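You operate a simulated robot arm through the tools that you are given. There is no shell and no other tool.

The job below is to be done with a simulated two-armed robot. You get a single attempt, and the scene is never put back.

JOB
Close the teal inlet valve, vent the blue test pot and slide the purple cup under the drain outlet.
Fine: the cup from the rubber mat at the back; inlet closed before the orange vent rocker goes to Open; it stays open; the green drain valve stays closed. Set down upright: what you pick out.
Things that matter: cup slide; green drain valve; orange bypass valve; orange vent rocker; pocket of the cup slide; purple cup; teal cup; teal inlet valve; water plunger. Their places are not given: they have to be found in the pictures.

The check looks at the end state, three seconds after you hand in, the way a careful person would. Anything else that was tipped, shoved, dropped, spilled or broken makes it a failure.

ROBOT AND FRAMES
Two 7-joint arms with two-finger parallel grippers on one trunk that stands fixed in place. Base frame: the origin is at the foot of the trunk, x ahead of it, y to its left, z up. Lengths are in m, angles in rad, forces in N, time in s.
The left shoulder is at [0.02, 0.113, 1.172], the right one opposite. With the tool pointing down near the work surface each hand reaches from about 0.22 to 0.6 m from the base axis, measured 20 degrees to its own side. Payload 1.57 kg a hand.
The TCP of each hand is the grasp point between the finger pads, 0.03 m short of the fingertips. In the tool frame z runs along the fingers and y along their closing line. Largest opening 0.08 m; finger width 0.017, thickness 0.012; the body of the gripper, 0.04 by 0.082 m, starts 0.08 m behind the TCP.
Orientation is that of the tool frame in the base frame, as a unit quaternion [x, y, z, w]. With the fingers straight down and closing along the base's y, the tool's x points along the base's -x, its y along +y and its z along -z.

CONTROLS
- The arms move only by the tool servo_tool. It takes "left_targets", "right_targets" or both (then of equal length, played together; a hand with none holds still); each is a list of rows, each a list of 7 numbers: the shift along the tool's x, y, z in units of 250 mm (1.0 is 250 mm), then the turn, a rotation vector about the tool's x, y, z in units of 60 degrees (1.0 is 60 degrees), then the gripper command, from -1 (fully open) to 1 (shut), values between in proportion. In form: [[tx, ty, tz, ax, ay, az, fingers], ...]. A call has 1 to 20 rows; each row is the pose to reach, as a shift and turn from the pose commanded when the call began, along the tool's axes at that moment. A call with a number of a shift or a turn outside -1 to 1 is refused whole. Rows are played at 5 a second. More than 0.05 m and 0.15 rad between two rows, or a gripper value outside its range, and nothing of the call is played. A pose out of reach is approached as far as the arm can. The call stops where the force on the tool passes 40 N (or 10 N more than at its start, if that is more) or the arm is blocked; 0.2 s more then pass. Each finger travels about 0.045 m/s and halts on what it meets, pressing with about 42 N; the grip force reading is that of the motor and also rises with nothing between the fingers. The clock runs only during rows and for 0.2 s after the last one: add rows that repeat a pose to give the fingers time. The reply holds the time, the measured pose of the TCP, the force on the tool along the base axes, the opening and the grip force, in the units named above and with some noise, with the torque about the TCP (base axes, N m) and any sound that the robot's microphone picked up.
- Cameras (640 x 400 px; columns grow to the right, rows downward): "scene" is now at [0.0993, 0.0377, 1.3041]; the picture's right is [0.38, -0.93, 0.00], its down [-0.50, -0.20, -0.84] and it looks along [0.78, 0.32, -0.54] (base axes); focal length 214 px, centre (320, 200). "left" rides on the left gripper at [0.072, 0.007, -0.122] in its tool frame; the picture's right is [-0.09, 1.00, 0.00], its down [-0.84, -0.08, -0.54] and it looks along [-0.54, -0.05, 0.84] (tool axes); focal length 238 px, centre (320, 200). "right" rides on the right gripper at [0.072, -0.007, -0.122] in its tool frame; the picture's right is [0.09, 1.00, 0.00], its down [-0.84, 0.08, -0.54] and it looks along [-0.54, 0.05, 0.84] (tool axes); focal length 238 px, centre (320, 200).
- capture(camera): a new picture of that camera. It takes no simulated time.
- move_column(by): moves the trunk up (or, below 0, down) by that many m; the arms and the scene camera ride with it, the base frame stays. It gives what a move gives, with no picture.
- aim_head(pan, tilt): turns the head with the scene camera to pan (to the left, within 1.396 rad either way) and tilt (down, from -0.506 to 1.204), counted from straight ahead of the robot. It gives what a move gives.
- probe_pixels(camera, pixels): for up to 12 pixels [column, row] of the newest picture of that camera ("zoom" is the newest enlarged one), the place [x, y, z] in the base frame of the surface seen there, good to about 0.002 m, but the place of the scene camera against the robot may be out by one fixed shift of up to 0.012 m in any direction. It takes no simulated time.
- zoom(camera, box): a new picture of the part [left, top, right, bottom] of that camera's present view, enlarged. It takes no simulated time.
- close_job(): hands the job in; it is judged then, once.

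Leave the grippers open and the arms clear of the work at the hand-in unless told otherwise.

The tools are called after "Request:" by a JSON object that holds its "fn" and its "kwargs". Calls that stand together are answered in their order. servo_tool: Moves the arms, as the interface text tells. Its arguments: {"type":"object","properties":{"left_targets":{"type":"array"},"right_targets":{"type":"array"}},"required":[]} The other tools are called the same way: move_column (by) moves the trunk up or down; aim_head (pan, tilt) turns the head that bears the scene camera; capture (camera) takes a picture; probe_pixels (camera, pixels) gives the place of the surface under pixels of a picture; zoom (camera, box) takes an enlarged picture of a part of a camera's view; close_job () hands the job in.

At the start:

```text
time: 0.0
left_tcp_pos: [0.3208, 0.4713, 1.2186]
left_tool_rot: [-0.001, 1.0, 0.0, 0.0]
left_wrist_force: [0.1, 0.5, 0.0]
left_ft_torque: [0.0, 0.03, 0.03]
left_opening: 0.08
left_gripper_force: 0.1
right_tcp_pos: [0.3995, 0.0188, 1.1802]
right_tool_rot: [0.0, 1.0, 0.0, -0.001]
right_wrist_force: [-0.1, 0.3, -0.4]
right_ft_torque: [0.02, 0.02, -0.01]
right_opening: 0.0798
right_gripper_force: 0.2
trunk travel left (down, up): [-0.225, 0.345]
head pan, tilt (commanded): [0.386, 0.565]
```

scene: 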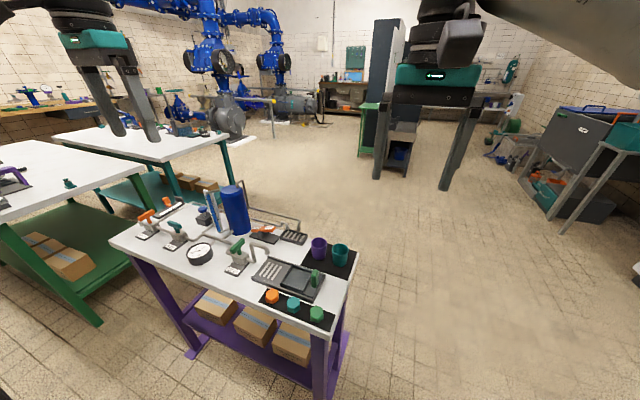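
right: 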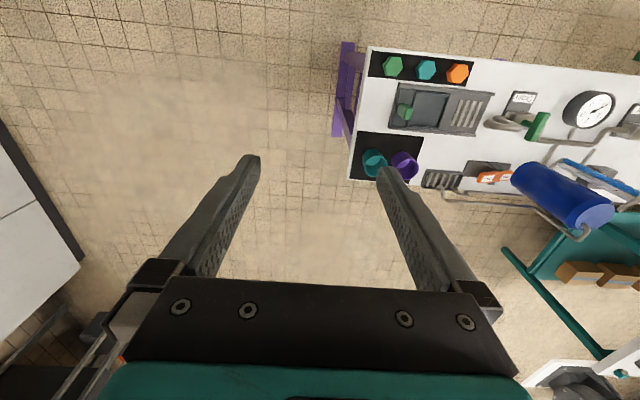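
left: 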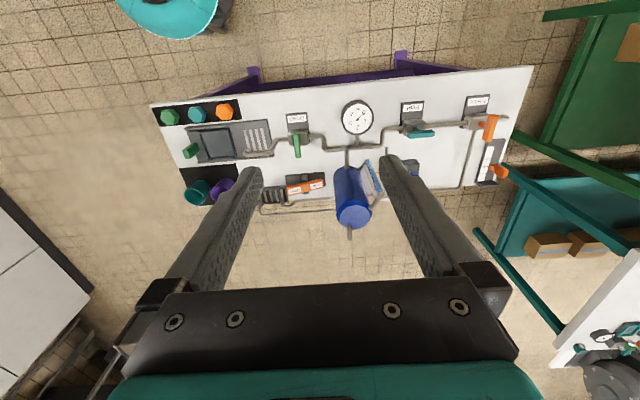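

I see a white table with purple legs. It carries valves, a blue pot, two cups on a black mat at the back, and a slide. I'll zoom the scene and left cameras to read the details.

Request:
{"fn": "zoom", "kwargs": {"camera": "scene", "box": [100, 170, 370, 340]}}

Request:
{"fn": "zoom", "kwargs": {"camera": "left", "box": [140, 60, 540, 260]}}

```text
2.35 times, centred on (235, 255) of scene
```

zoom: 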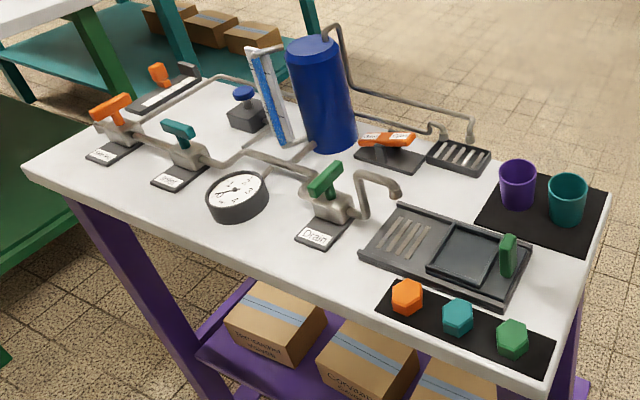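

```text
1.60 times, centred on (340, 160) of left
```

zoom: 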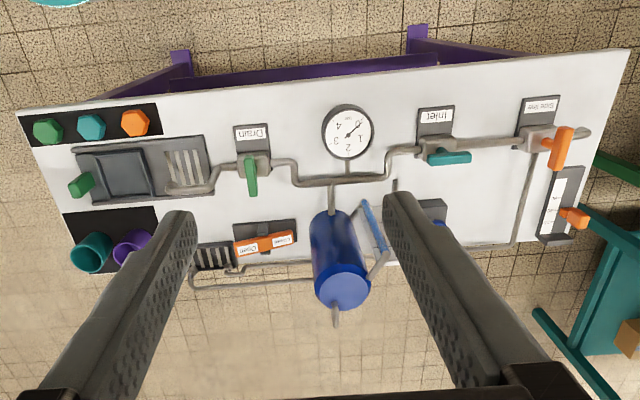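

The inlet's teal handle lies along its pipe, which means it is open. The drain's green handle lies across its pipe, which means closed. I'll probe key points in the scene picture to get the table geometry.

Request:
{"fn": "probe_pixels", "kwargs": {"camera": "scene", "pixels": [[145, 250], [220, 265], [300, 315], [350, 260], [318, 243], [340, 250], [314, 275], [285, 280], [236, 245], [178, 227], [265, 230], [235, 190]]}}

Request:
{"fn": "probe_pixels", "kwargs": {"camera": "left", "pixels": [[222, 186], [200, 195], [215, 143], [190, 151], [256, 145], [297, 143], [418, 132], [490, 126], [296, 187], [316, 184], [355, 215], [272, 195]]}}

```text
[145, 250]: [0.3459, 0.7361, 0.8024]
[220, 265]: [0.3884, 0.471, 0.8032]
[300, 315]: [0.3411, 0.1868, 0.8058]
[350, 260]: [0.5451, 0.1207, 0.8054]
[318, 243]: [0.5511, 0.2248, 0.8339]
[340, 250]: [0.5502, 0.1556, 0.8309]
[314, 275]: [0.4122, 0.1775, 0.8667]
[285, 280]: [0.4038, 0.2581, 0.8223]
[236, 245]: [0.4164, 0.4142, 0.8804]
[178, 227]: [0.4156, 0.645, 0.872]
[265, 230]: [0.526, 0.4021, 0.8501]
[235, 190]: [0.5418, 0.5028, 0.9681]
```

```text
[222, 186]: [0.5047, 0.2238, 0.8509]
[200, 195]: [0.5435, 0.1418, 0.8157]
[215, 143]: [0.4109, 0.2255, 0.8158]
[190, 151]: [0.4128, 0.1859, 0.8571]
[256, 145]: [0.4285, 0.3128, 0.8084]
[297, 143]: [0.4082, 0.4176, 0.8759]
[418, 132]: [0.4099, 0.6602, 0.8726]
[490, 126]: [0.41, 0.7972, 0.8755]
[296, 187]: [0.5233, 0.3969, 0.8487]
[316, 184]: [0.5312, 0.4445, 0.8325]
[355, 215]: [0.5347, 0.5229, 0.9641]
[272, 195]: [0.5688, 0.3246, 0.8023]
```

The table top is at z≈0.80. Next I'll zoom in on the inlet and bypass valves, then on the drain, vent and slide areas.

Request:
{"fn": "zoom", "kwargs": {"camera": "left", "box": [380, 80, 520, 180]}}

Request:
{"fn": "zoom", "kwargs": {"camera": "scene", "box": [125, 190, 225, 255]}}

Request:
{"fn": "zoom", "kwargs": {"camera": "scene", "box": [220, 210, 360, 300]}}

Request:
{"fn": "zoom", "kwargs": {"camera": "left", "box": [150, 90, 340, 220]}}

```text
4.00 times, centred on (450, 130) of left
```

zoom: 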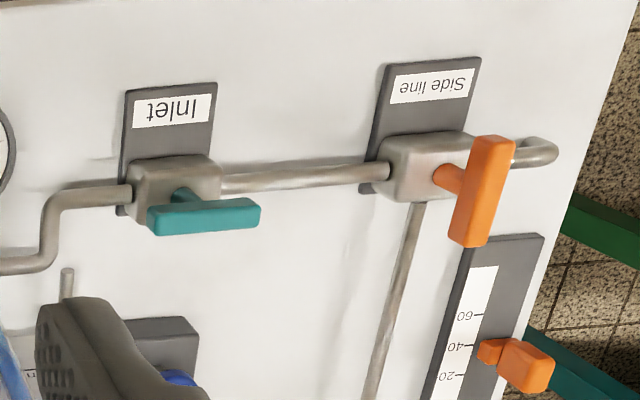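

```text
6.15 times, centred on (175, 222) of scene
```

zoom: 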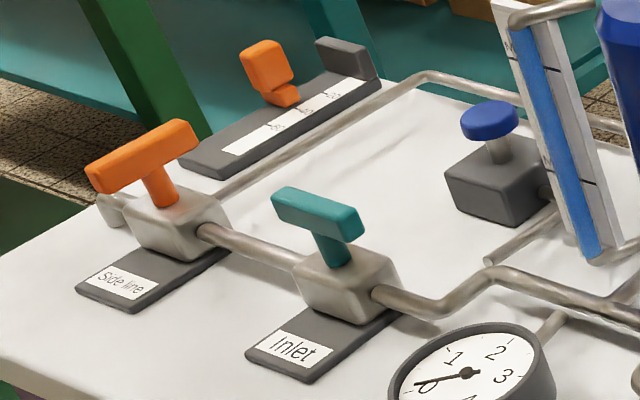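

```text
4.44 times, centred on (290, 255) of scene
```

zoom: 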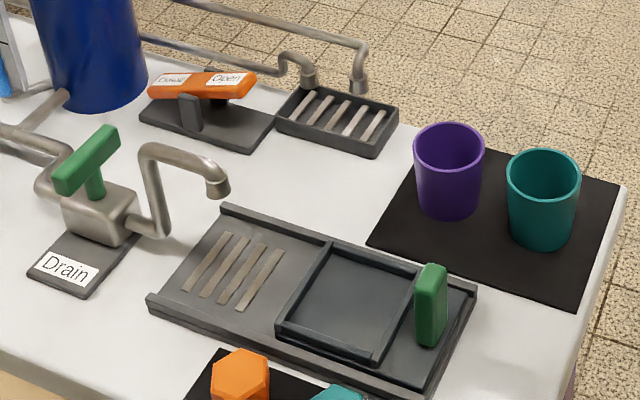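

```text
3.08 times, centred on (245, 155) of left
```

zoom: 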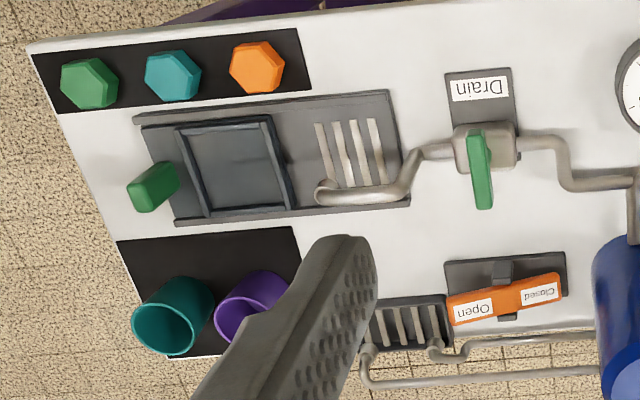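

Both valve handles are T-bars and the rocker's Open half is the raised side, so the vent is closed now. I'll move the left hand over the inlet for a close view and to test reach. The left-tool x axis is base −x and its z axis is base −z.

Request:
{"fn": "servo_tool", "kwargs": {"left_targets": [[-0.04, 0.12, 0.06, 0, 0, 0, -1], [-0.08, 0.24, 0.12, 0, 0, 0, -1], [-0.12, 0.36, 0.18, 0, 0, 0, -1], [-0.14, 0.48, 0.26, 0, 0, 0, -1], [-0.16, 0.6, 0.34, 0, 0, 0, -1]]}}

```text
time: 1.2
left_tcp_pos: [0.3493, 0.5981, 1.1413]
left_tool_rot: [0.002, 1.0, -0.001, 0.001]
left_wrist_force: [0.3, 0.4, -0.1]
left_ft_torque: [0.05, 0.0, -0.01]
left_opening: 0.08
left_gripper_force: 0.1
left hand out of reach, approached as far as the arm can: row 5
right_tcp_pos: [0.4002, 0.0192, 1.1814]
right_tool_rot: [0.001, 1.0, 0.0, 0.001]
right_wrist_force: [-0.1, -0.7, -1.2]
right_ft_torque: [-0.03, -0.01, -0.01]
right_opening: 0.0799
right_gripper_force: 0.1
trunk travel left (down, up): [-0.225, 0.345]
head pan, tilt (commanded): [0.386, 0.565]
```

The arm stopped short at this height, at about (0.349, 0.598, 1.141), so the inlet will need a tilted tool. I'll take a picture from here to see the valve up close.

Request:
{"fn": "capture", "kwargs": {"camera": "left"}}

Request:
{"fn": "capture", "kwargs": {"camera": "scene"}}

```text
taken
```

left: 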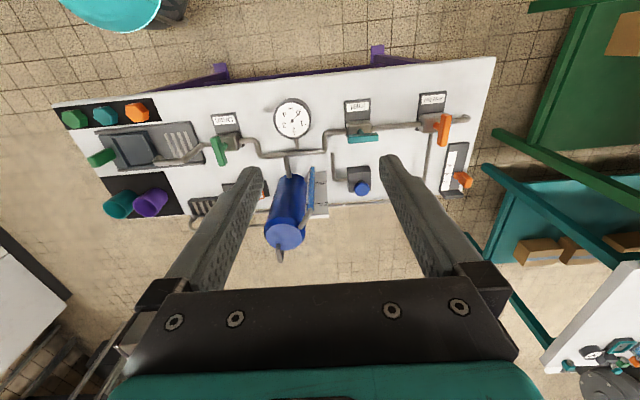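

```text
taken
```

scene: 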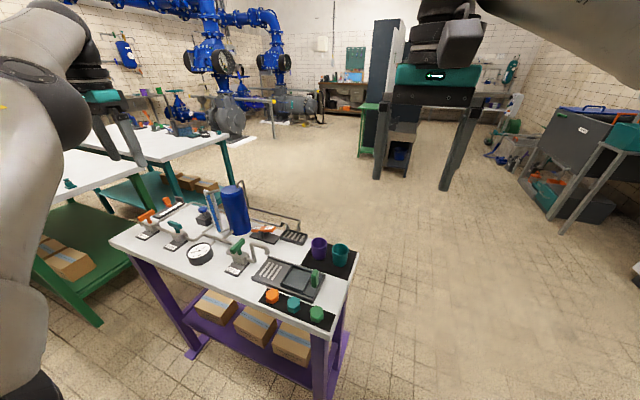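

The teal T-bar is at about (363,138) in the left picture. I'll zoom on it and on the other parts, then probe them.

Request:
{"fn": "zoom", "kwargs": {"camera": "left", "box": [320, 85, 480, 195]}}

Request:
{"fn": "probe_pixels", "kwargs": {"camera": "zoom", "pixels": [[120, 220], [175, 210], [230, 205], [150, 185], [165, 222], [488, 130], [495, 190], [400, 130], [530, 125], [145, 85], [165, 410], [575, 380]]}}

```text
3.64 times, centred on (400, 140) of left
```

zoom: 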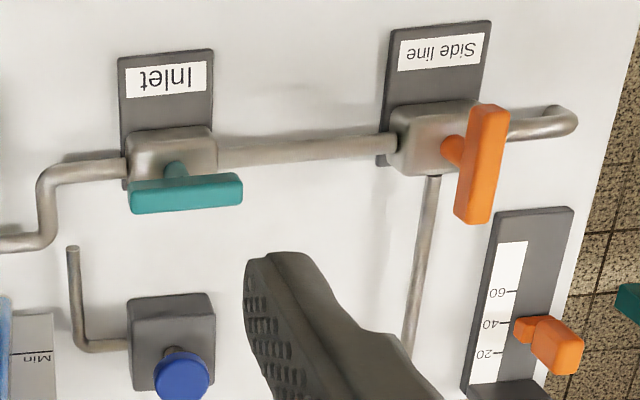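

```text
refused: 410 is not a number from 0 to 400
```

Request:
{"fn": "probe_pixels", "kwargs": {"camera": "zoom", "pixels": [[138, 195], [185, 187], [235, 183], [150, 145], [185, 208], [488, 130], [475, 215], [490, 110], [530, 125], [145, 85], [183, 378], [555, 345]]}}

```text
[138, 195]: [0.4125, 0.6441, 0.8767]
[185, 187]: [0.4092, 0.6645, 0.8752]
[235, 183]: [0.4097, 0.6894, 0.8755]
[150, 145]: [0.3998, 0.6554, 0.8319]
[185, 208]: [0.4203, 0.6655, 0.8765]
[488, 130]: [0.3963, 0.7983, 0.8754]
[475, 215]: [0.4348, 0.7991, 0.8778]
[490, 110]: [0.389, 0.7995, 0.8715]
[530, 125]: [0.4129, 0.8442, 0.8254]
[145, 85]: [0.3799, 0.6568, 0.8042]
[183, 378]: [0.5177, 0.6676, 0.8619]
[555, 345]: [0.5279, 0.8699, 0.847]
```

I read the teal T-bar's pivot as about (0.4125, 0.6665), top z≈0.876, and the bar runs about 5 cm along y. It is far out, so I'll lower the trunk 0.12 m to bring the shoulder nearer wrist height. Both hands hang clear of everything.

Request:
{"fn": "move_column", "kwargs": {"by": -0.12}}

```text
time: 2.7
left_tcp_pos: [0.3491, 0.5993, 1.0215]
left_tool_rot: [0.001, 1.0, 0.0, 0.001]
left_wrist_force: [0.2, 0.3, -0.5]
left_ft_torque: [0.04, 0.01, -0.02]
left_opening: 0.08
left_gripper_force: 0.0
right_tcp_pos: [0.402, 0.0185, 1.0622]
right_tool_rot: [0.0, 1.0, 0.0, 0.0]
right_wrist_force: [-0.6, 0.1, -0.3]
right_ft_torque: [0.03, -0.01, 0.02]
right_opening: 0.0799
right_gripper_force: 0.1
trunk travel left (down, up): [-0.105, 0.465]
head pan, tilt (commanded): [0.386, 0.565]
```

The trunk is down. I'll pull the left hand back a little into clear reach and begin rolling it 90° counter-clockwise, seen from above, so the fingers can straddle the inlet T-bar. This first half is 45°.

Request:
{"fn": "servo_tool", "kwargs": {"left_targets": [[0.02, -0.04, 0, 0, 0, -0.125, -1], [0.04, -0.08, 0, 0, 0, -0.25, -1], [0.06, -0.12, 0, 0, 0, -0.375, -1], [0.07, -0.16, 0, 0, 0, -0.5, -1], [0.08, -0.2, 0, 0, 0, -0.625, -1], [0.08, -0.24, 0, 0, 0, -0.75, -1]]}}

```text
time: 4.1
left_tcp_pos: [0.3485, 0.5595, 1.0805]
left_tool_rot: [-0.362, 0.932, -0.005, -0.011]
left_wrist_force: [-1.1, 0.6, 0.2]
left_ft_torque: [0.04, -0.03, -0.01]
left_opening: 0.0797
left_gripper_force: 0.1
left hand out of reach, approached as far as the arm can: row 1, 2, 3, 4, 5, 6
right_tcp_pos: [0.3993, 0.019, 1.0611]
right_tool_rot: [0.0, 1.0, 0.001, 0.001]
right_wrist_force: [0.3, -1.1, 0.8]
right_ft_torque: [0.0, -0.02, 0.04]
right_opening: 0.08
right_gripper_force: 0.1
trunk travel left (down, up): [-0.105, 0.465]
head pan, tilt (commanded): [0.386, 0.565]
```

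The command reference kept the old base-frame height, so the hand rose relative to the trunk and ended up at z=1.08. I'll go on with the roll and add a 35° lean toward the inlet while descending to about z≈1.0, which stays well above the valves.

Request:
{"fn": "servo_tool", "kwargs": {"left_targets": [[-0.02, 0.004, 0.12, 0.0132, -0.0741, -0.1012, -1], [-0.04, 0.008, 0.2, 0.0264, -0.1481, -0.2024, -1], [-0.06, 0.012, 0.28, 0.0395, -0.2222, -0.3035, -1], [-0.08, 0.016, 0.36, 0.0527, -0.2963, -0.4047, -1], [-0.1, 0.02, 0.42, 0.0659, -0.3703, -0.5059, -1], [-0.12, 0.024, 0.46, 0.079, -0.4444, -0.607, -1], [-0.14, 0.028, 0.5, 0.0922, -0.5184, -0.7082, -1], [-0.16, 0.032, 0.52, 0.1054, -0.5925, -0.8094, -1]]}}

```text
time: 5.9
left_tcp_pos: [0.4556, 0.6639, 1.0268]
left_tool_rot: [0.686, -0.671, -0.056, -0.277]
left_wrist_force: [0.3, -0.4, -0.4]
left_ft_torque: [0.0, -0.02, 0.04]
left_opening: 0.08
left_gripper_force: 0.0
left hand out of reach, approached as far as the arm can: row 1, 2, 3, 4, 5, 6, 7, 8
right_tcp_pos: [0.3994, 0.0191, 1.0607]
right_tool_rot: [0.001, 1.0, 0.0, 0.0]
right_wrist_force: [-1.0, 0.4, 0.6]
right_ft_torque: [-0.05, 0.02, -0.02]
right_opening: 0.08
right_gripper_force: 0.0
trunk travel left (down, up): [-0.105, 0.465]
head pan, tilt (commanded): [0.386, 0.565]
```

The hand is at (0.456, 0.664, 1.027) with roughly the orientation I asked for, but it is further out than commanded. It looks like a joint limit, so I'll look at both pictures before going on.

Request:
{"fn": "capture", "kwargs": {"camera": "scene"}}

Request:
{"fn": "capture", "kwargs": {"camera": "left"}}

```text
taken
```

scene: 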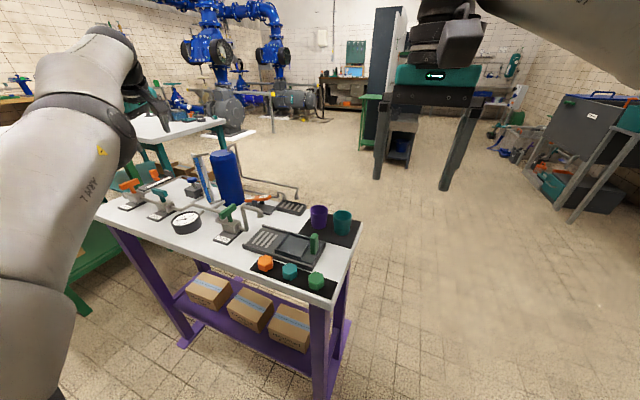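

```text
taken
```

left: 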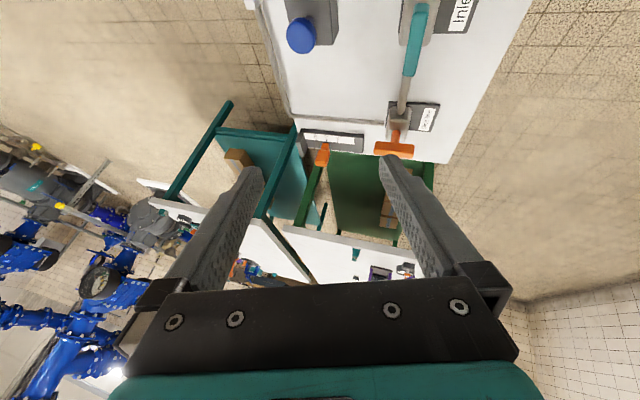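

The arm is nearly straight here, so the solver got stuck at full stretch. I'll pull the hand back toward the robot, keep this orientation, and see whether it settles on the commanded pose.

Request:
{"fn": "servo_tool", "kwargs": {"left_targets": [[0.07, 0.005, -0.023, 0, 0, 0, -1], [0.14, 0.01, -0.046, 0, 0, 0, -1], [0.21, 0.016, -0.07, 0, 0, 0, -1], [0.28, 0.02, -0.09, 0, 0, 0, -1], [0.35, 0.026, -0.113, 0, 0, 0, -1], [0.35, 0.026, -0.113, 0, 0, 0, -1]]}}

```text
time: 7.3
left_tcp_pos: [0.4878, 0.6261, 1.0416]
left_tool_rot: [0.69, -0.664, -0.057, -0.283]
left_wrist_force: [0.2, 0.1, 0.0]
left_ft_torque: [0.02, -0.02, 0.0]
left_opening: 0.0801
left_gripper_force: 0.1
left hand out of reach, approached as far as the arm can: row 1, 2, 3, 4, 5, 6
right_tcp_pos: [0.4001, 0.0189, 1.0615]
right_tool_rot: [-0.001, 1.0, 0.0, 0.0]
right_wrist_force: [-0.3, 0.3, 0.6]
right_ft_torque: [0.0, 0.01, -0.04]
right_opening: 0.0799
right_gripper_force: 0.0
trunk travel left (down, up): [-0.105, 0.465]
head pan, tilt (commanded): [0.386, 0.565]
```

It is still out of reach even closer in, so the limit comes from this wrist roll and not from distance. I'll roll back 60° toward the home orientation.

Request:
{"fn": "servo_tool", "kwargs": {"left_targets": [[0, 0, 0, 0, 0, 0.125, -1], [0, 0, 0, 0, 0, 0.25, -1], [0, 0, 0, 0, 0, 0.375, -1], [0, 0, 0, 0, 0, 0.5, -1], [0, 0, 0, 0, 0, 0.625, -1], [0, 0, 0, 0, 0, 0.75, -1], [0, 0, 0, 0, 0, 0.875, -1], [0, 0, 0, 0, 0, 1.0, -1], [0, 0, 0, 0, 0, 1.0, -1]]}}

```text
time: 9.3
left_tcp_pos: [0.4896, 0.6249, 1.0471]
left_tool_rot: [-0.264, 0.92, 0.192, 0.216]
left_wrist_force: [0.0, -0.5, -1.0]
left_ft_torque: [-0.01, 0.02, 0.0]
left_opening: 0.0799
left_gripper_force: 0.1
right_tcp_pos: [0.401, 0.0179, 1.0614]
right_tool_rot: [-0.001, 1.0, 0.001, 0.0]
right_wrist_force: [-0.1, -0.3, 0.0]
right_ft_torque: [0.02, 0.0, 0.01]
right_opening: 0.0803
right_gripper_force: 0.2
trunk travel left (down, up): [-0.105, 0.465]
head pan, tilt (commanded): [0.386, 0.565]
```

It is reachable again, so the roll limit lies between about 36° and 96°. A clockwise close is also the usual direction. My plan is to straddle the bar with the fingers rolled about 60° and leaned 25°, grip it, then turn clockwise to the home roll. First I'll go to a pre-grasp point 10 cm back along the tool axis, at about (0.385, 0.634, 0.965).

Request:
{"fn": "servo_tool", "kwargs": {"left_targets": [[0.08, 0.032, 0.028, 0.0135, 0.0226, -0.083, -1], [0.16, 0.063, 0.056, 0.027, 0.0452, -0.166, -1], [0.235, 0.094, 0.083, 0.0405, 0.0678, -0.249, -1], [0.313, 0.125, 0.11, 0.054, 0.0904, -0.332, -1], [0.39, 0.157, 0.138, 0.0675, 0.113, -0.415, -1], [0.47, 0.188, 0.166, 0.081, 0.1356, -0.498, -1], [0.47, 0.188, 0.166, 0.081, 0.1356, -0.498, -1]]}}

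```text
time: 10.9
left_tcp_pos: [0.4173, 0.6713, 0.9983]
left_tool_rot: [-0.497, 0.84, 0.071, 0.203]
left_wrist_force: [0.7, -0.1, 0.9]
left_ft_torque: [0.02, -0.01, -0.01]
left_opening: 0.0801
left_gripper_force: 0.0
left hand out of reach, approached as far as the arm can: row 1, 2, 3, 4, 5, 6, 7
right_tcp_pos: [0.4006, 0.0185, 1.0608]
right_tool_rot: [0.0, 1.0, 0.0, -0.001]
right_wrist_force: [0.0, 0.1, 0.0]
right_ft_torque: [-0.02, 0.0, 0.02]
right_opening: 0.0801
right_gripper_force: 0.2
trunk travel left (down, up): [-0.105, 0.465]
head pan, tilt (commanded): [0.386, 0.565]
```

The orientation matches what I asked for, but the hand stays about 5 cm too far out from the shoulder. That means the arm is locked near full stretch. I'll return to the comfortable starting area, about (0.32, 0.47, 1.10), with the home orientation, and approach again from there.

Request:
{"fn": "servo_tool", "kwargs": {"left_targets": [[0.071, -0.011, -0.081, 0.0162, 0.0457, 0.111, -1], [0.142, -0.022, -0.163, 0.0324, 0.0915, 0.222, -1], [0.213, -0.033, -0.244, 0.0486, 0.137, 0.333, -1], [0.284, -0.044, -0.325, 0.0648, 0.183, 0.444, -1], [0.355, -0.054, -0.407, 0.081, 0.2287, 0.555, -1], [0.426, -0.065, -0.488, 0.0972, 0.2745, 0.666, -1], [0.497, -0.076, -0.569, 0.1134, 0.32, 0.777, -1], [0.568, -0.087, -0.651, 0.1296, 0.366, 0.888, -1], [0.639, -0.098, -0.732, 0.1458, 0.4117, 0.999, -1], [0.639, -0.098, -0.732, 0.1458, 0.4117, 0.999, -1]]}}

```text
time: 13.1
left_tcp_pos: [0.3222, 0.4757, 1.1053]
left_tool_rot: [-0.004, 1.0, 0.0, 0.001]
left_wrist_force: [0.4, 0.5, -1.2]
left_ft_torque: [0.07, 0.04, -0.01]
left_opening: 0.08
left_gripper_force: 0.1
left hand out of reach, approached as far as the arm can: row 1, 2, 3, 4, 5, 6, 7, 8
right_tcp_pos: [0.4029, 0.0197, 1.06]
right_tool_rot: [0.001, 1.0, -0.001, -0.002]
right_wrist_force: [0.5, 0.1, -0.1]
right_ft_torque: [0.02, 0.04, 0.01]
right_opening: 0.0799
right_gripper_force: 0.1
trunk travel left (down, up): [-0.105, 0.465]
head pan, tilt (commanded): [0.386, 0.565]
```

I'm back in comfortable reach with the home orientation. I'll check the arm's shape in the scene camera, panning left to see the elbow.

Request:
{"fn": "aim_head", "kwargs": {"pan": 0.75, "tilt": 0.6}}

Request:
{"fn": "capture", "kwargs": {"camera": "scene"}}

```text
time: 13.9
left_tcp_pos: [0.3223, 0.477, 1.1062]
left_tool_rot: [-0.003, 1.0, -0.001, 0.003]
left_wrist_force: [0.1, 0.2, -0.3]
left_ft_torque: [0.01, 0.02, -0.01]
left_opening: 0.08
left_gripper_force: 0.1
right_tcp_pos: [0.3994, 0.0197, 1.0613]
right_tool_rot: [0.0, 1.0, 0.0, 0.001]
right_wrist_force: [0.3, -0.1, -0.6]
right_ft_torque: [0.02, 0.0, 0.03]
right_opening: 0.08
right_gripper_force: 0.1
trunk travel left (down, up): [-0.105, 0.465]
head pan, tilt (commanded): [0.75, 0.6]
```

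```text
taken
```

scene: 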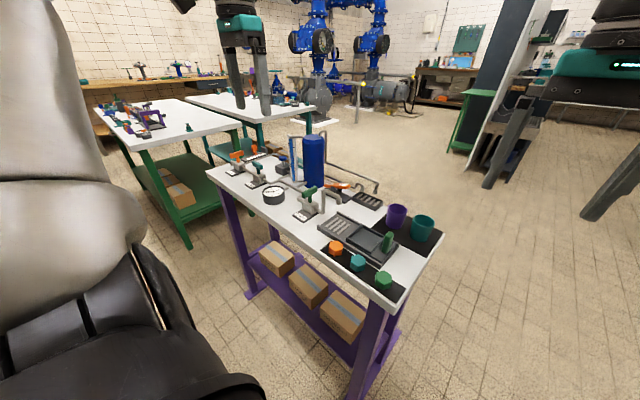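

The elbow is up and the forearm hangs down, so this is a good posture. I'll approach the inlet again with no roll, adding only a 25° lean toward it, to about (0.385, 0.634, 0.965).

Request:
{"fn": "servo_tool", "kwargs": {"left_targets": [[-0.042, 0.105, 0.094, -0.0543, -0.0434, 0.0075, -1], [-0.084, 0.21, 0.188, -0.1085, -0.0867, 0.015, -1], [-0.126, 0.316, 0.282, -0.1628, -0.13, 0.0226, -1], [-0.168, 0.421, 0.376, -0.217, -0.1734, 0.03, -1], [-0.21, 0.527, 0.47, -0.2713, -0.2168, 0.0376, -1], [-0.252, 0.632, 0.564, -0.3255, -0.2601, 0.0451, -1], [-0.252, 0.632, 0.564, -0.3255, -0.2601, 0.0451, -1]]}}

```text
time: 15.5
left_tcp_pos: [0.3853, 0.633, 0.9608]
left_tool_rot: [0.021, 0.976, 0.168, 0.136]
left_wrist_force: [-0.6, 0.3, -0.1]
left_ft_torque: [0.0, 0.04, -0.01]
left_opening: 0.08
left_gripper_force: 0.1
right_tcp_pos: [0.4001, 0.0191, 1.0602]
right_tool_rot: [0.0, 1.0, 0.0, 0.0]
right_wrist_force: [-0.4, -1.1, -0.8]
right_ft_torque: [0.0, 0.0, 0.02]
right_opening: 0.0802
right_gripper_force: 0.1
trunk travel left (down, up): [-0.105, 0.465]
head pan, tilt (commanded): [0.75, 0.6]
```

No reach warning this time. Next I'll test how far the hand can roll counter-clockwise here, up to 52°, watching which row gets flagged.

Request:
{"fn": "servo_tool", "kwargs": {"left_targets": [[0, 0, 0, 0, 0, -0.125, -1], [0, 0, 0, 0, 0, -0.25, -1], [0, 0, 0, 0, 0, -0.375, -1], [0, 0, 0, 0, 0, -0.5, -1], [0, 0, 0, 0, 0, -0.625, -1], [0, 0, 0, 0, 0, -0.75, -1], [0, 0, 0, 0, 0, -0.875, -1]]}}

```text
time: 17.1
left_tcp_pos: [0.3856, 0.6328, 0.9636]
left_tool_rot: [-0.414, 0.884, 0.091, 0.196]
left_wrist_force: [0.3, 0.1, 0.1]
left_ft_torque: [-0.01, -0.01, 0.01]
left_opening: 0.08
left_gripper_force: 0.0
right_tcp_pos: [0.4008, 0.0193, 1.0605]
right_tool_rot: [0.001, 1.0, 0.0, 0.0]
right_wrist_force: [-0.3, -0.3, -0.7]
right_ft_torque: [0.02, 0.01, -0.04]
right_opening: 0.0802
right_gripper_force: 0.0
trunk travel left (down, up): [-0.105, 0.465]
head pan, tilt (commanded): [0.75, 0.6]
```

There are no flags up to 52°, so the earlier trouble was only the stretched posture. I'll roll another 37.5° to bring the pads in line with the bar.

Request:
{"fn": "servo_tool", "kwargs": {"left_targets": [[0, 0, 0, 0, 0, -0.125, -1], [0, 0, 0, 0, 0, -0.25, -1], [0, 0, 0, 0, 0, -0.375, -1], [0, 0, 0, 0, 0, -0.5, -1], [0, 0, 0, 0, 0, -0.625, -1]]}}

Request:
{"fn": "capture", "kwargs": {"camera": "left"}}

```text
time: 18.3
left_tcp_pos: [0.3861, 0.6338, 0.9628]
left_tool_rot: [-0.676, 0.704, 0.023, 0.215]
left_wrist_force: [0.1, 0.2, 0.4]
left_ft_torque: [0.07, -0.01, 0.01]
left_opening: 0.0798
left_gripper_force: 0.1
right_tcp_pos: [0.4014, 0.0183, 1.0599]
right_tool_rot: [0.0, 1.0, -0.001, 0.001]
right_wrist_force: [0.7, -0.3, 0.1]
right_ft_torque: [0.0, -0.05, 0.02]
right_opening: 0.0803
right_gripper_force: 0.0
trunk travel left (down, up): [-0.105, 0.465]
head pan, tilt (commanded): [0.75, 0.6]
```

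```text
taken
```

left: 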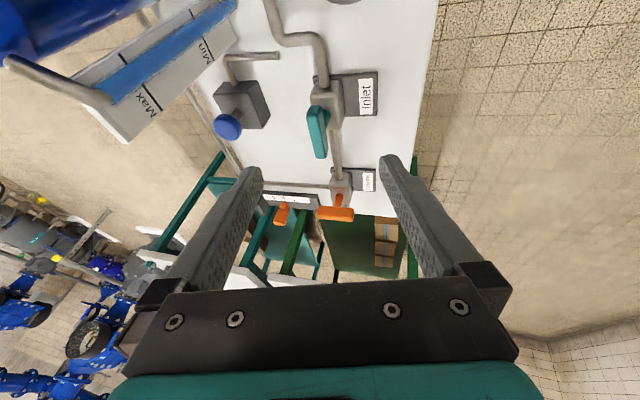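

The hand is fully rolled, the fingers now close nearly along x, and there was no flag. The teal bar is at about (318,130). I'll zoom on it and probe it again.

Request:
{"fn": "zoom", "kwargs": {"camera": "left", "box": [270, 70, 390, 170]}}

```text
4.00 times, centred on (330, 120) of left
```

zoom: 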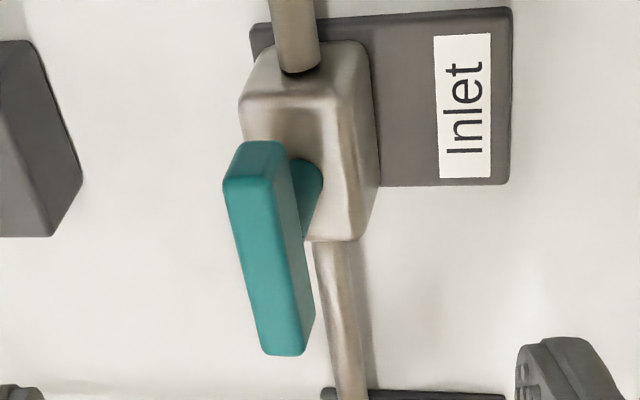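

Request:
{"fn": "probe_pixels", "kwargs": {"camera": "zoom", "pixels": [[250, 160], [235, 182], [268, 178], [280, 150], [260, 260], [285, 345], [300, 290], [310, 190], [330, 80], [345, 200], [275, 320], [310, 60]]}}

```text
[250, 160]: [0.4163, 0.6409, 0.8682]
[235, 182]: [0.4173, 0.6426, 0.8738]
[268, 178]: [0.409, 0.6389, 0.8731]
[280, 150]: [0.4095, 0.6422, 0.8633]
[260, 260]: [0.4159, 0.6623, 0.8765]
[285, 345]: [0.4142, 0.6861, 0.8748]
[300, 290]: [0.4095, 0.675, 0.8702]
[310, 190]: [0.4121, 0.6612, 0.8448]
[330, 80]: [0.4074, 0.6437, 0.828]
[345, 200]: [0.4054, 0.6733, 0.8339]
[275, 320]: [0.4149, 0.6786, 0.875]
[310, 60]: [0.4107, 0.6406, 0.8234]
```

The bar is centred at (0.413, 0.665), with z from 0.862 to 0.876. The valve body top is at about 0.837. I'll descend about 9.3 cm along the tool axis, so the tips stay just above the body, with the fingers narrowed to about 5 cm.

Request:
{"fn": "servo_tool", "kwargs": {"left_targets": [[0.002, 0.001, 0.075, 0, 0, 0, -0.25], [0.004, 0.002, 0.15, 0, 0, 0, -0.25], [0.006, 0.003, 0.225, 0, 0, 0, -0.25], [0.008, 0.004, 0.3, 0, 0, 0, -0.25], [0.009, 0.004, 0.374, 0, 0, 0, -0.25], [0.009, 0.004, 0.374, 0, 0, 0, -0.25]]}}

Request:
{"fn": "capture", "kwargs": {"camera": "left"}}

Request:
{"fn": "zoom", "kwargs": {"camera": "scene", "box": [190, 120, 350, 230]}}

```text
time: 19.7
left_tcp_pos: [0.4081, 0.6611, 0.877]
left_tool_rot: [-0.675, 0.705, 0.023, 0.215]
left_wrist_force: [0.7, -0.3, 0.1]
left_ft_torque: [0.02, 0.0, 0.02]
left_opening: 0.0498
left_gripper_force: 0.1
right_tcp_pos: [0.4017, 0.0184, 1.0602]
right_tool_rot: [0.0, 1.0, 0.001, 0.0]
right_wrist_force: [-0.4, -0.1, -0.4]
right_ft_torque: [-0.05, -0.03, 0.01]
right_opening: 0.08
right_gripper_force: 0.0
trunk travel left (down, up): [-0.105, 0.465]
head pan, tilt (commanded): [0.75, 0.6]
```

```text
taken
```

left: 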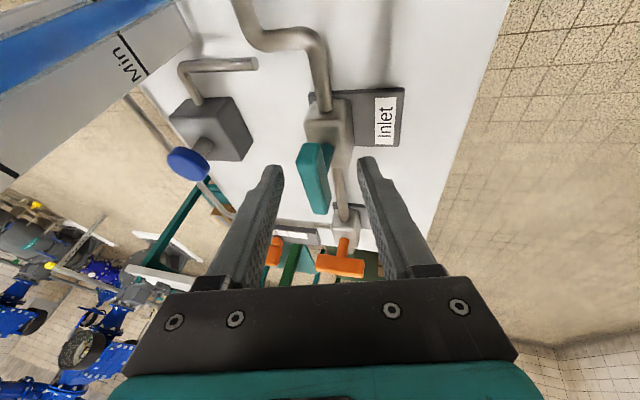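

```text
3.64 times, centred on (270, 175) of scene
```

zoom: 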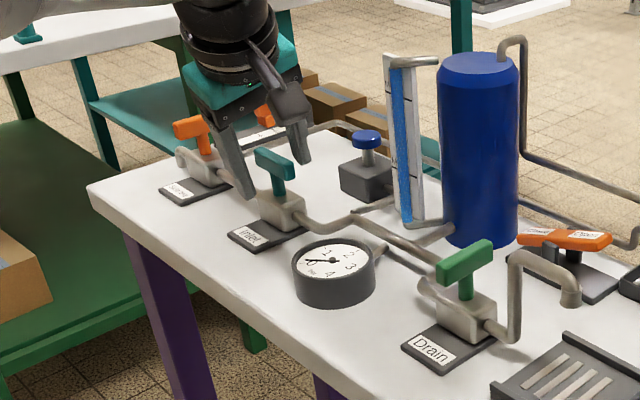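

The bar sits between the fingers, about 1 cm ahead of the grasp point. I'll centre by 2.4 mm, narrow to about 2 cm so the fingers straddle it loosely, and start a clockwise roll about the tool axis of 22° as a test.

Request:
{"fn": "servo_tool", "kwargs": {"left_targets": [[0, -0.01, 0, 0, 0, 0, 0.1], [0, -0.01, 0, 0, 0, 0, 0.5], [0, -0.01, 0, 0, 0, 0, 0.5], [0, -0.01, 0, 0, 0, 0, 0.5], [0, -0.01, 0, 0, 0, 0.09, 0.5], [0, -0.01, 0, 0, 0, 0.18, 0.5], [0, -0.01, 0, 0, 0, 0.27, 0.5], [0, -0.01, 0, 0, 0, 0.36, 0.5]]}}

Request:
{"fn": "capture", "kwargs": {"camera": "left"}}

Request:
{"fn": "zoom", "kwargs": {"camera": "scene", "box": [220, 140, 300, 190]}}

```text
time: 21.5
left_tcp_pos: [0.4121, 0.6617, 0.8778]
left_tool_rot: [-0.53, 0.82, 0.063, 0.208]
left_wrist_force: [-2.8, 0.8, -0.5]
left_ft_torque: [-0.05, 0.06, 0.03]
left_opening: 0.0219
left_gripper_force: 0.9
right_tcp_pos: [0.399, 0.0193, 1.0599]
right_tool_rot: [0.0, 1.0, 0.0, 0.0]
right_wrist_force: [0.6, 0.2, 0.2]
right_ft_torque: [0.0, 0.02, 0.0]
right_opening: 0.08
right_gripper_force: 0.1
trunk travel left (down, up): [-0.105, 0.465]
head pan, tilt (commanded): [0.75, 0.6]
```

```text
taken
```

left: 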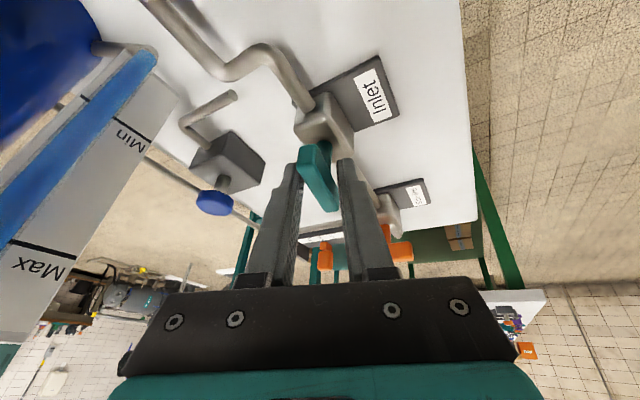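

```text
8.00 times, centred on (260, 165) of scene
```

zoom: 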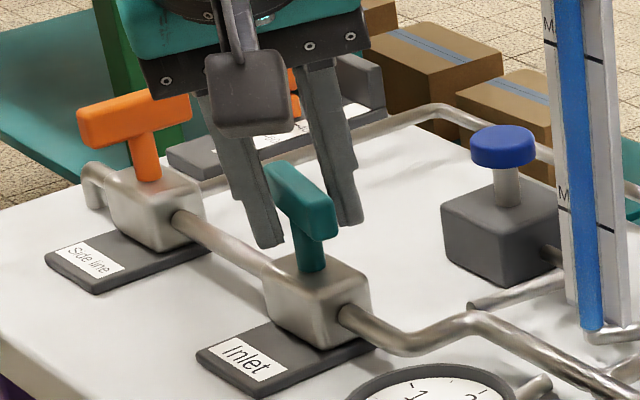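

The bar has turned with the hand: it is about 15–20° off the pipe line now and the forces are only about 3 N. Clockwise works, so I'll roll on another 51°.

Request:
{"fn": "servo_tool", "kwargs": {"left_targets": [[0, 0, 0, 0, 0, 0.085, 0.5], [0, 0, 0, 0, 0, 0.17, 0.5], [0, 0, 0, 0, 0, 0.255, 0.5], [0, 0, 0, 0, 0, 0.34, 0.5], [0, 0, 0, 0, 0, 0.425, 0.5], [0, 0, 0, 0, 0, 0.51, 0.5], [0, 0, 0, 0, 0, 0.595, 0.5], [0, 0, 0, 0, 0, 0.68, 0.5], [0, 0, 0, 0, 0, 0.765, 0.5], [0, 0, 0, 0, 0, 0.85, 0.5]]}}

Request:
{"fn": "capture", "kwargs": {"camera": "left"}}

Request:
{"fn": "zoom", "kwargs": {"camera": "scene", "box": [220, 140, 300, 190]}}

```text
time: 23.7
left_tcp_pos: [0.4124, 0.6609, 0.8771]
left_tool_rot: [-0.125, 0.968, 0.146, 0.159]
left_wrist_force: [-2.1, -2.6, 0.1]
left_ft_torque: [-0.28, -0.21, 0.07]
left_opening: 0.0213
left_gripper_force: 10.5
right_tcp_pos: [0.3993, 0.0192, 1.0607]
right_tool_rot: [0.0, 1.0, 0.0, 0.001]
right_wrist_force: [-0.3, -1.0, -0.8]
right_ft_torque: [-0.02, 0.0, 0.02]
right_opening: 0.0798
right_gripper_force: 0.1
trunk travel left (down, up): [-0.105, 0.465]
head pan, tilt (commanded): [0.75, 0.6]
```

```text
taken
```

left: 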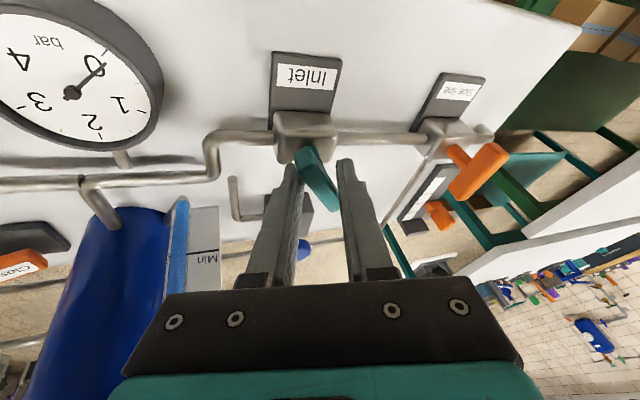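

```text
8.00 times, centred on (260, 165) of scene
```

zoom: 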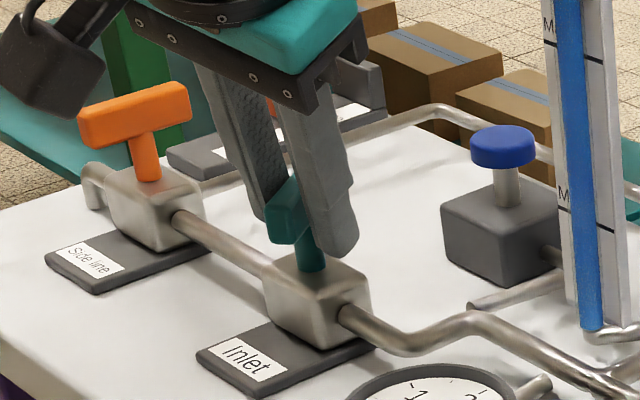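

The handle keeps following and is now about 17° short of fully across. I'll roll another 30° to bring it to the stop, watching the force.

Request:
{"fn": "servo_tool", "kwargs": {"left_targets": [[0, 0, 0, 0, 0, 0.083, 0.5], [0, 0, 0, 0, 0, 0.167, 0.5], [0, 0, 0, 0, 0, 0.25, 0.5], [0, 0, 0, 0, 0, 0.333, 0.5], [0, 0, 0, 0, 0, 0.417, 0.5], [0, 0, 0, 0, 0, 0.5, 0.5], [0, 0, 0, 0, 0, 0.5, 0.5]]}}

Request:
{"fn": "capture", "kwargs": {"camera": "left"}}

Request:
{"fn": "zoom", "kwargs": {"camera": "scene", "box": [220, 140, 300, 190]}}

```text
time: 25.3
left_tcp_pos: [0.4117, 0.6603, 0.8786]
left_tool_rot: [0.129, 0.968, 0.181, 0.116]
left_wrist_force: [-8.2, -17.4, 2.3]
left_ft_torque: [-1.46, -0.19, 0.35]
left_opening: 0.0242
left_gripper_force: 36.4
right_tcp_pos: [0.3999, 0.0177, 1.0614]
right_tool_rot: [0.0, 1.0, 0.001, 0.002]
right_wrist_force: [0.9, -0.6, 1.2]
right_ft_torque: [0.0, 0.0, 0.02]
right_opening: 0.0801
right_gripper_force: 0.1
trunk travel left (down, up): [-0.105, 0.465]
head pan, tilt (commanded): [0.75, 0.6]
```

```text
taken
```

left: 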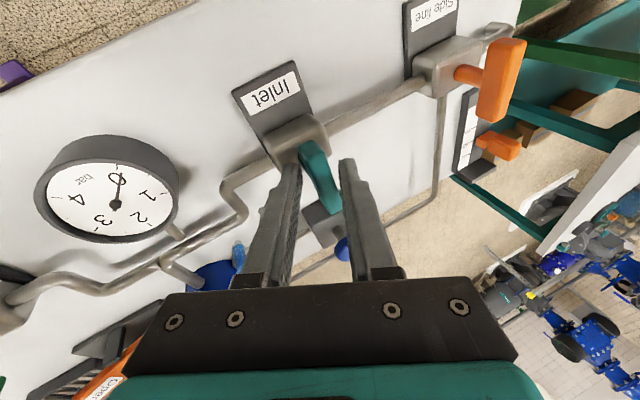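

```text
8.00 times, centred on (260, 165) of scene
```

zoom: 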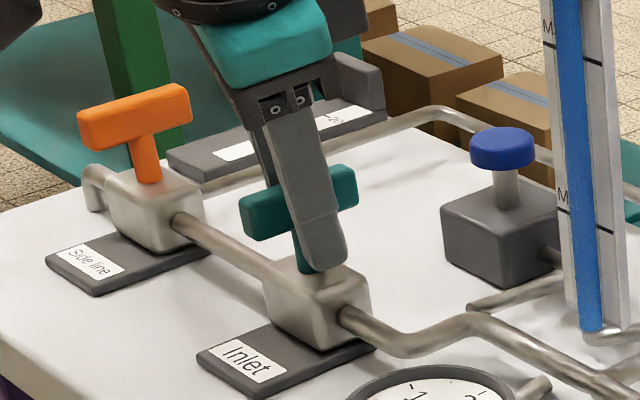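

The teal bar is now parallel to the closed side-line handle, and the force rose to 17 N and the torque to 1.5 N m, so it has reached its stop. I'll relax the roll by 10°, open the fingers, and back straight out along the tool axis.

Request:
{"fn": "servo_tool", "kwargs": {"left_targets": [[0, 0, 0, 0, 0, -0.08, 0.5], [0, 0, 0, 0, 0, -0.16, 0.4], [0, 0, 0, 0, 0, -0.16, 0], [0, 0, 0, 0, 0, -0.16, -0.25], [0, 0, 0, 0, 0, -0.16, -0.25], [0, 0, -0.1, 0, 0, -0.16, -0.25], [0, 0, -0.2, 0, 0, -0.16, -0.25], [0, 0, -0.3, 0, 0, -0.16, -0.25], [0, 0, -0.4, 0, 0, -0.16, -0.25], [0, 0, -0.4, 0, 0, -0.16, -0.25]]}}

Request:
{"fn": "capture", "kwargs": {"camera": "left"}}

Request:
{"fn": "zoom", "kwargs": {"camera": "scene", "box": [220, 140, 300, 190]}}

```text
time: 27.5
left_tcp_pos: [0.3832, 0.6291, 0.9678]
left_tool_rot: [0.048, 0.975, 0.172, 0.131]
left_wrist_force: [-0.3, 0.0, -0.6]
left_ft_torque: [0.01, 0.05, 0.0]
left_opening: 0.0499
left_gripper_force: 0.0
right_tcp_pos: [0.4012, 0.0196, 1.0596]
right_tool_rot: [0.0, 1.0, 0.0, 0.0]
right_wrist_force: [0.7, 0.7, 0.0]
right_ft_torque: [0.02, 0.02, 0.01]
right_opening: 0.0802
right_gripper_force: 0.0
trunk travel left (down, up): [-0.105, 0.465]
head pan, tilt (commanded): [0.75, 0.6]
```

```text
taken
```

left: 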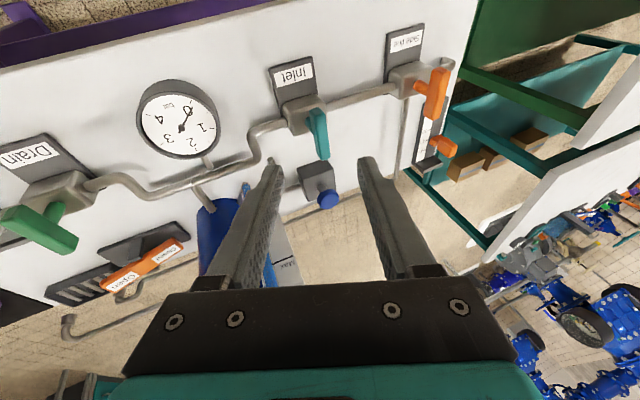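

```text
8.00 times, centred on (260, 165) of scene
```

zoom: 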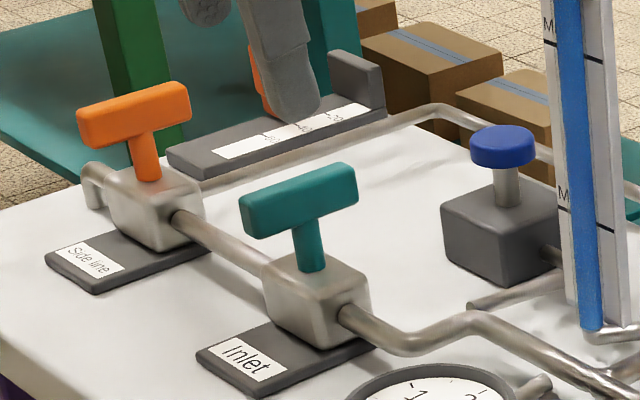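

The teal handle now lies across the pipe, parallel to the closed orange handle. I'll measure the angles of both bars in a zoom to be sure it is fully closed.

Request:
{"fn": "zoom", "kwargs": {"camera": "left", "box": [260, 50, 460, 180]}}

```text
3.08 times, centred on (360, 115) of left
```

zoom: 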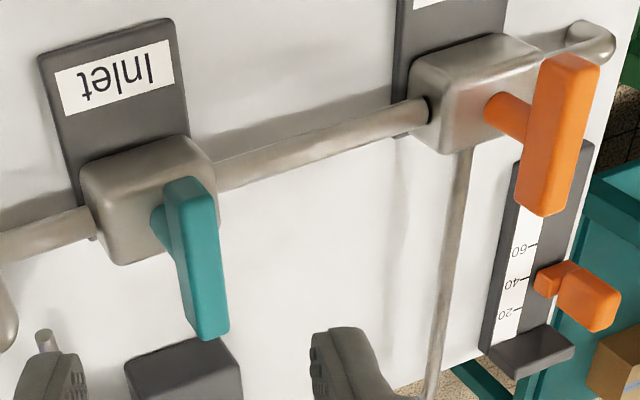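

Request:
{"fn": "probe_pixels", "kwargs": {"camera": "zoom", "pixels": [[192, 190], [198, 225], [204, 265], [210, 310], [215, 328], [570, 70], [560, 110], [552, 150], [545, 190]]}}

Request:
{"fn": "zoom", "kwargs": {"camera": "left", "box": [40, 200, 220, 320]}}

```text
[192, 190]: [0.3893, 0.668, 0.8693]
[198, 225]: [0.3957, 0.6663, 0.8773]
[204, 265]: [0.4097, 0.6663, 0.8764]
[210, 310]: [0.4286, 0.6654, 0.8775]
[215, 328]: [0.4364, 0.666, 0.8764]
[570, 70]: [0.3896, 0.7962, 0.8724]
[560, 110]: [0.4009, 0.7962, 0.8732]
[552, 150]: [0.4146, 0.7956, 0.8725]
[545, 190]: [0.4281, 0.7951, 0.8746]
```

```text
3.33 times, centred on (130, 260) of left
```

zoom: 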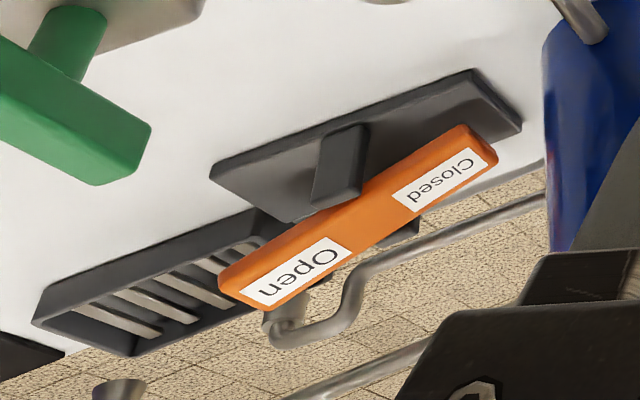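

The teal bar runs along x at y≈0.666 (±1 mm), so the inlet is closed. Next I'll probe the orange vent rocker.

Request:
{"fn": "probe_pixels", "kwargs": {"camera": "zoom", "pixels": [[235, 283], [262, 285], [300, 270], [345, 235], [385, 210], [430, 185], [470, 160], [340, 160], [225, 170], [480, 90], [300, 255], [320, 285]]}}

```text
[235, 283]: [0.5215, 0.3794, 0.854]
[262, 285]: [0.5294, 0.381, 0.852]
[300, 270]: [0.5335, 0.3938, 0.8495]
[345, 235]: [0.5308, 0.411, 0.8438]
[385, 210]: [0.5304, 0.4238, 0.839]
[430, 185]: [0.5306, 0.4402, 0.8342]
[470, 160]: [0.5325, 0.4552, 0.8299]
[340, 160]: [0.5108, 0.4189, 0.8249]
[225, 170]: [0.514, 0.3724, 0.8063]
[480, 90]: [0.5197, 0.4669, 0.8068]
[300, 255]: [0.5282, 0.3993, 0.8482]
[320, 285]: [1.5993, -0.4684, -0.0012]
```

The rocker's Open end is raised at y≈0.38 (z≈0.854) and its Closed end is low at y≈0.457 (z≈0.829). Before crossing, I'll check the height of the pot and the vent pipe in a fresh scene view.

Request:
{"fn": "zoom", "kwargs": {"camera": "scene", "box": [270, 120, 470, 245]}}

Request:
{"fn": "probe_pixels", "kwargs": {"camera": "zoom", "pixels": [[148, 45], [128, 55], [190, 120], [340, 205], [345, 245], [290, 215], [215, 208], [255, 205], [410, 295], [490, 335], [330, 260], [370, 365]]}}

```text
3.20 times, centred on (370, 182) of scene
```

zoom: 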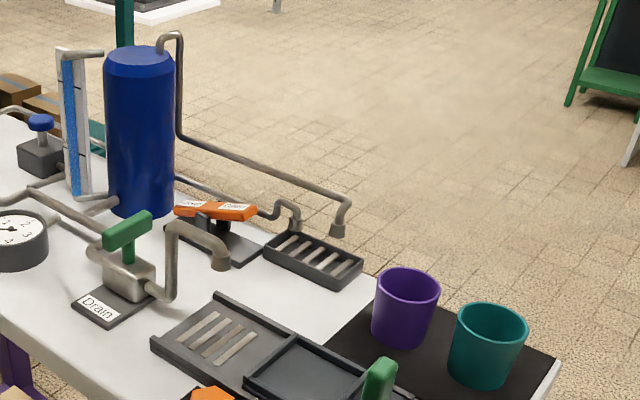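

```text
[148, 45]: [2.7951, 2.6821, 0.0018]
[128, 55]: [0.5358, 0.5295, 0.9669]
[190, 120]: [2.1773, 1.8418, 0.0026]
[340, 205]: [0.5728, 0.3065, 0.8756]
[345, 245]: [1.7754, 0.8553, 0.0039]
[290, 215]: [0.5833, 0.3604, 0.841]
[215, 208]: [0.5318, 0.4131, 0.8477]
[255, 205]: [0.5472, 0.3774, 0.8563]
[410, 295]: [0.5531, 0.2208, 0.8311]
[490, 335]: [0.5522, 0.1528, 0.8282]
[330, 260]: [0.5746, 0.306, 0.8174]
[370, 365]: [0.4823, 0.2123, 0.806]
```

Request:
{"fn": "probe_pixels", "kwargs": {"camera": "zoom", "pixels": [[172, 38], [180, 80], [182, 130], [220, 152], [260, 168], [300, 182], [325, 192], [345, 200], [220, 262], [174, 120], [160, 45], [195, 220]]}}

```text
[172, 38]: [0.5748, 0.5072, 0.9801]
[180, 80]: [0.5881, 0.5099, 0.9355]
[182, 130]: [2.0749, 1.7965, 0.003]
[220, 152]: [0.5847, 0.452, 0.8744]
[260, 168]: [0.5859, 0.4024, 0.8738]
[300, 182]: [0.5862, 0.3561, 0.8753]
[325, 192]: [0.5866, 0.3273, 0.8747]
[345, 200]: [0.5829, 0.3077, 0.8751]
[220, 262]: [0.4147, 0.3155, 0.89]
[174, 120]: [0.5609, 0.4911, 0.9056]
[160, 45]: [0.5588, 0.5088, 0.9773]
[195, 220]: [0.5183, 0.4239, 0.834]
```

The vent pipe runs at x≈0.586, z≈0.875, and its top reaches z≈0.98. I'll close the fingers, lift to z≈1.05, and move in front of the pot to hover over the rocker area at (0.47, 0.385).

Request:
{"fn": "servo_tool", "kwargs": {"left_targets": [[-0.054, -0.092, -0.111, 0, 0, 0, 0.5], [-0.108, -0.183, -0.222, 0, 0, 0, 1], [-0.161, -0.275, -0.334, 0, 0, 0, 1], [-0.215, -0.366, -0.445, 0, 0, 0, 1], [-0.326, -0.505, -0.469, 0, 0, 0, 1], [-0.437, -0.644, -0.494, 0, 0, 0, 1], [-0.548, -0.783, -0.518, 0, 0, 0, 1], [-0.548, -0.783, -0.518, 0, 0, 0, 1]]}}

```text
time: 29.3
left_tcp_pos: [0.4764, 0.3843, 1.0533]
left_tool_rot: [0.047, 0.975, 0.172, 0.131]
left_wrist_force: [0.6, 0.5, 0.2]
left_ft_torque: [-0.04, 0.02, -0.04]
left_opening: 0.0
left_gripper_force: 21.1
right_tcp_pos: [0.401, 0.0184, 1.0608]
right_tool_rot: [0.0, 1.0, 0.0, 0.001]
right_wrist_force: [-0.3, -0.4, 0.1]
right_ft_torque: [0.02, 0.01, -0.01]
right_opening: 0.0801
right_gripper_force: 0.1
trunk travel left (down, up): [-0.105, 0.465]
head pan, tilt (commanded): [0.75, 0.6]
```

The hand hovers at (0.476, 0.384, 1.053) with the fingers shut. I'll lower it to about 4 cm above the rocker's Open end while reducing the lean to 12°.

Request:
{"fn": "servo_tool", "kwargs": {"left_targets": [[-0.011, -0.033, 0.103, 0.0638, 0.0109, -0.0253, 1], [-0.022, -0.067, 0.206, 0.1276, 0.0218, -0.0505, 1], [-0.033, -0.1, 0.31, 0.1913, 0.0327, -0.0758, 1], [-0.044, -0.134, 0.413, 0.2551, 0.0436, -0.101, 1], [-0.055, -0.167, 0.516, 0.3189, 0.0545, -0.1263, 1], [-0.055, -0.167, 0.516, 0.3189, 0.0545, -0.1263, 1]]}}

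Request:
{"fn": "capture", "kwargs": {"camera": "left"}}

Request:
{"fn": "capture", "kwargs": {"camera": "scene"}}

```text
time: 30.7
left_tcp_pos: [0.5194, 0.3844, 0.9223]
left_tool_rot: [-0.002, 0.994, -0.001, 0.106]
left_wrist_force: [0.8, -0.3, 0.3]
left_ft_torque: [-0.02, 0.0, 0.01]
left_opening: 0.0
left_gripper_force: 21.9
right_tcp_pos: [0.3998, 0.0196, 1.0607]
right_tool_rot: [0.0, 1.0, 0.0, 0.0]
right_wrist_force: [0.0, -0.5, 0.0]
right_ft_torque: [0.01, 0.02, 0.0]
right_opening: 0.0799
right_gripper_force: 0.2
trunk travel left (down, up): [-0.105, 0.465]
head pan, tilt (commanded): [0.75, 0.6]
```

```text
taken
```

left: 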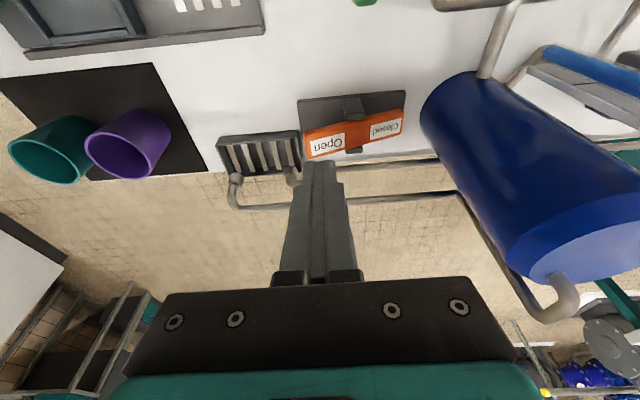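

```text
taken
```

scene: 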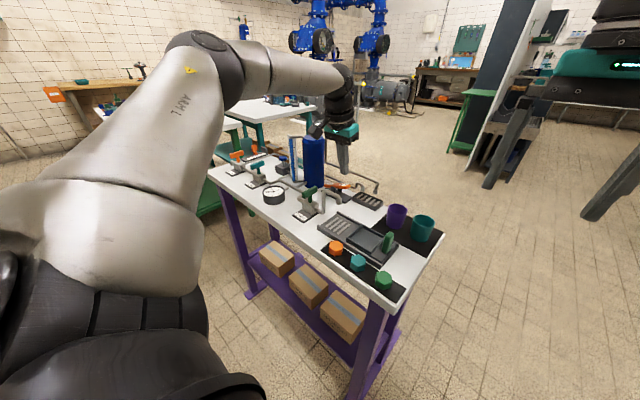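

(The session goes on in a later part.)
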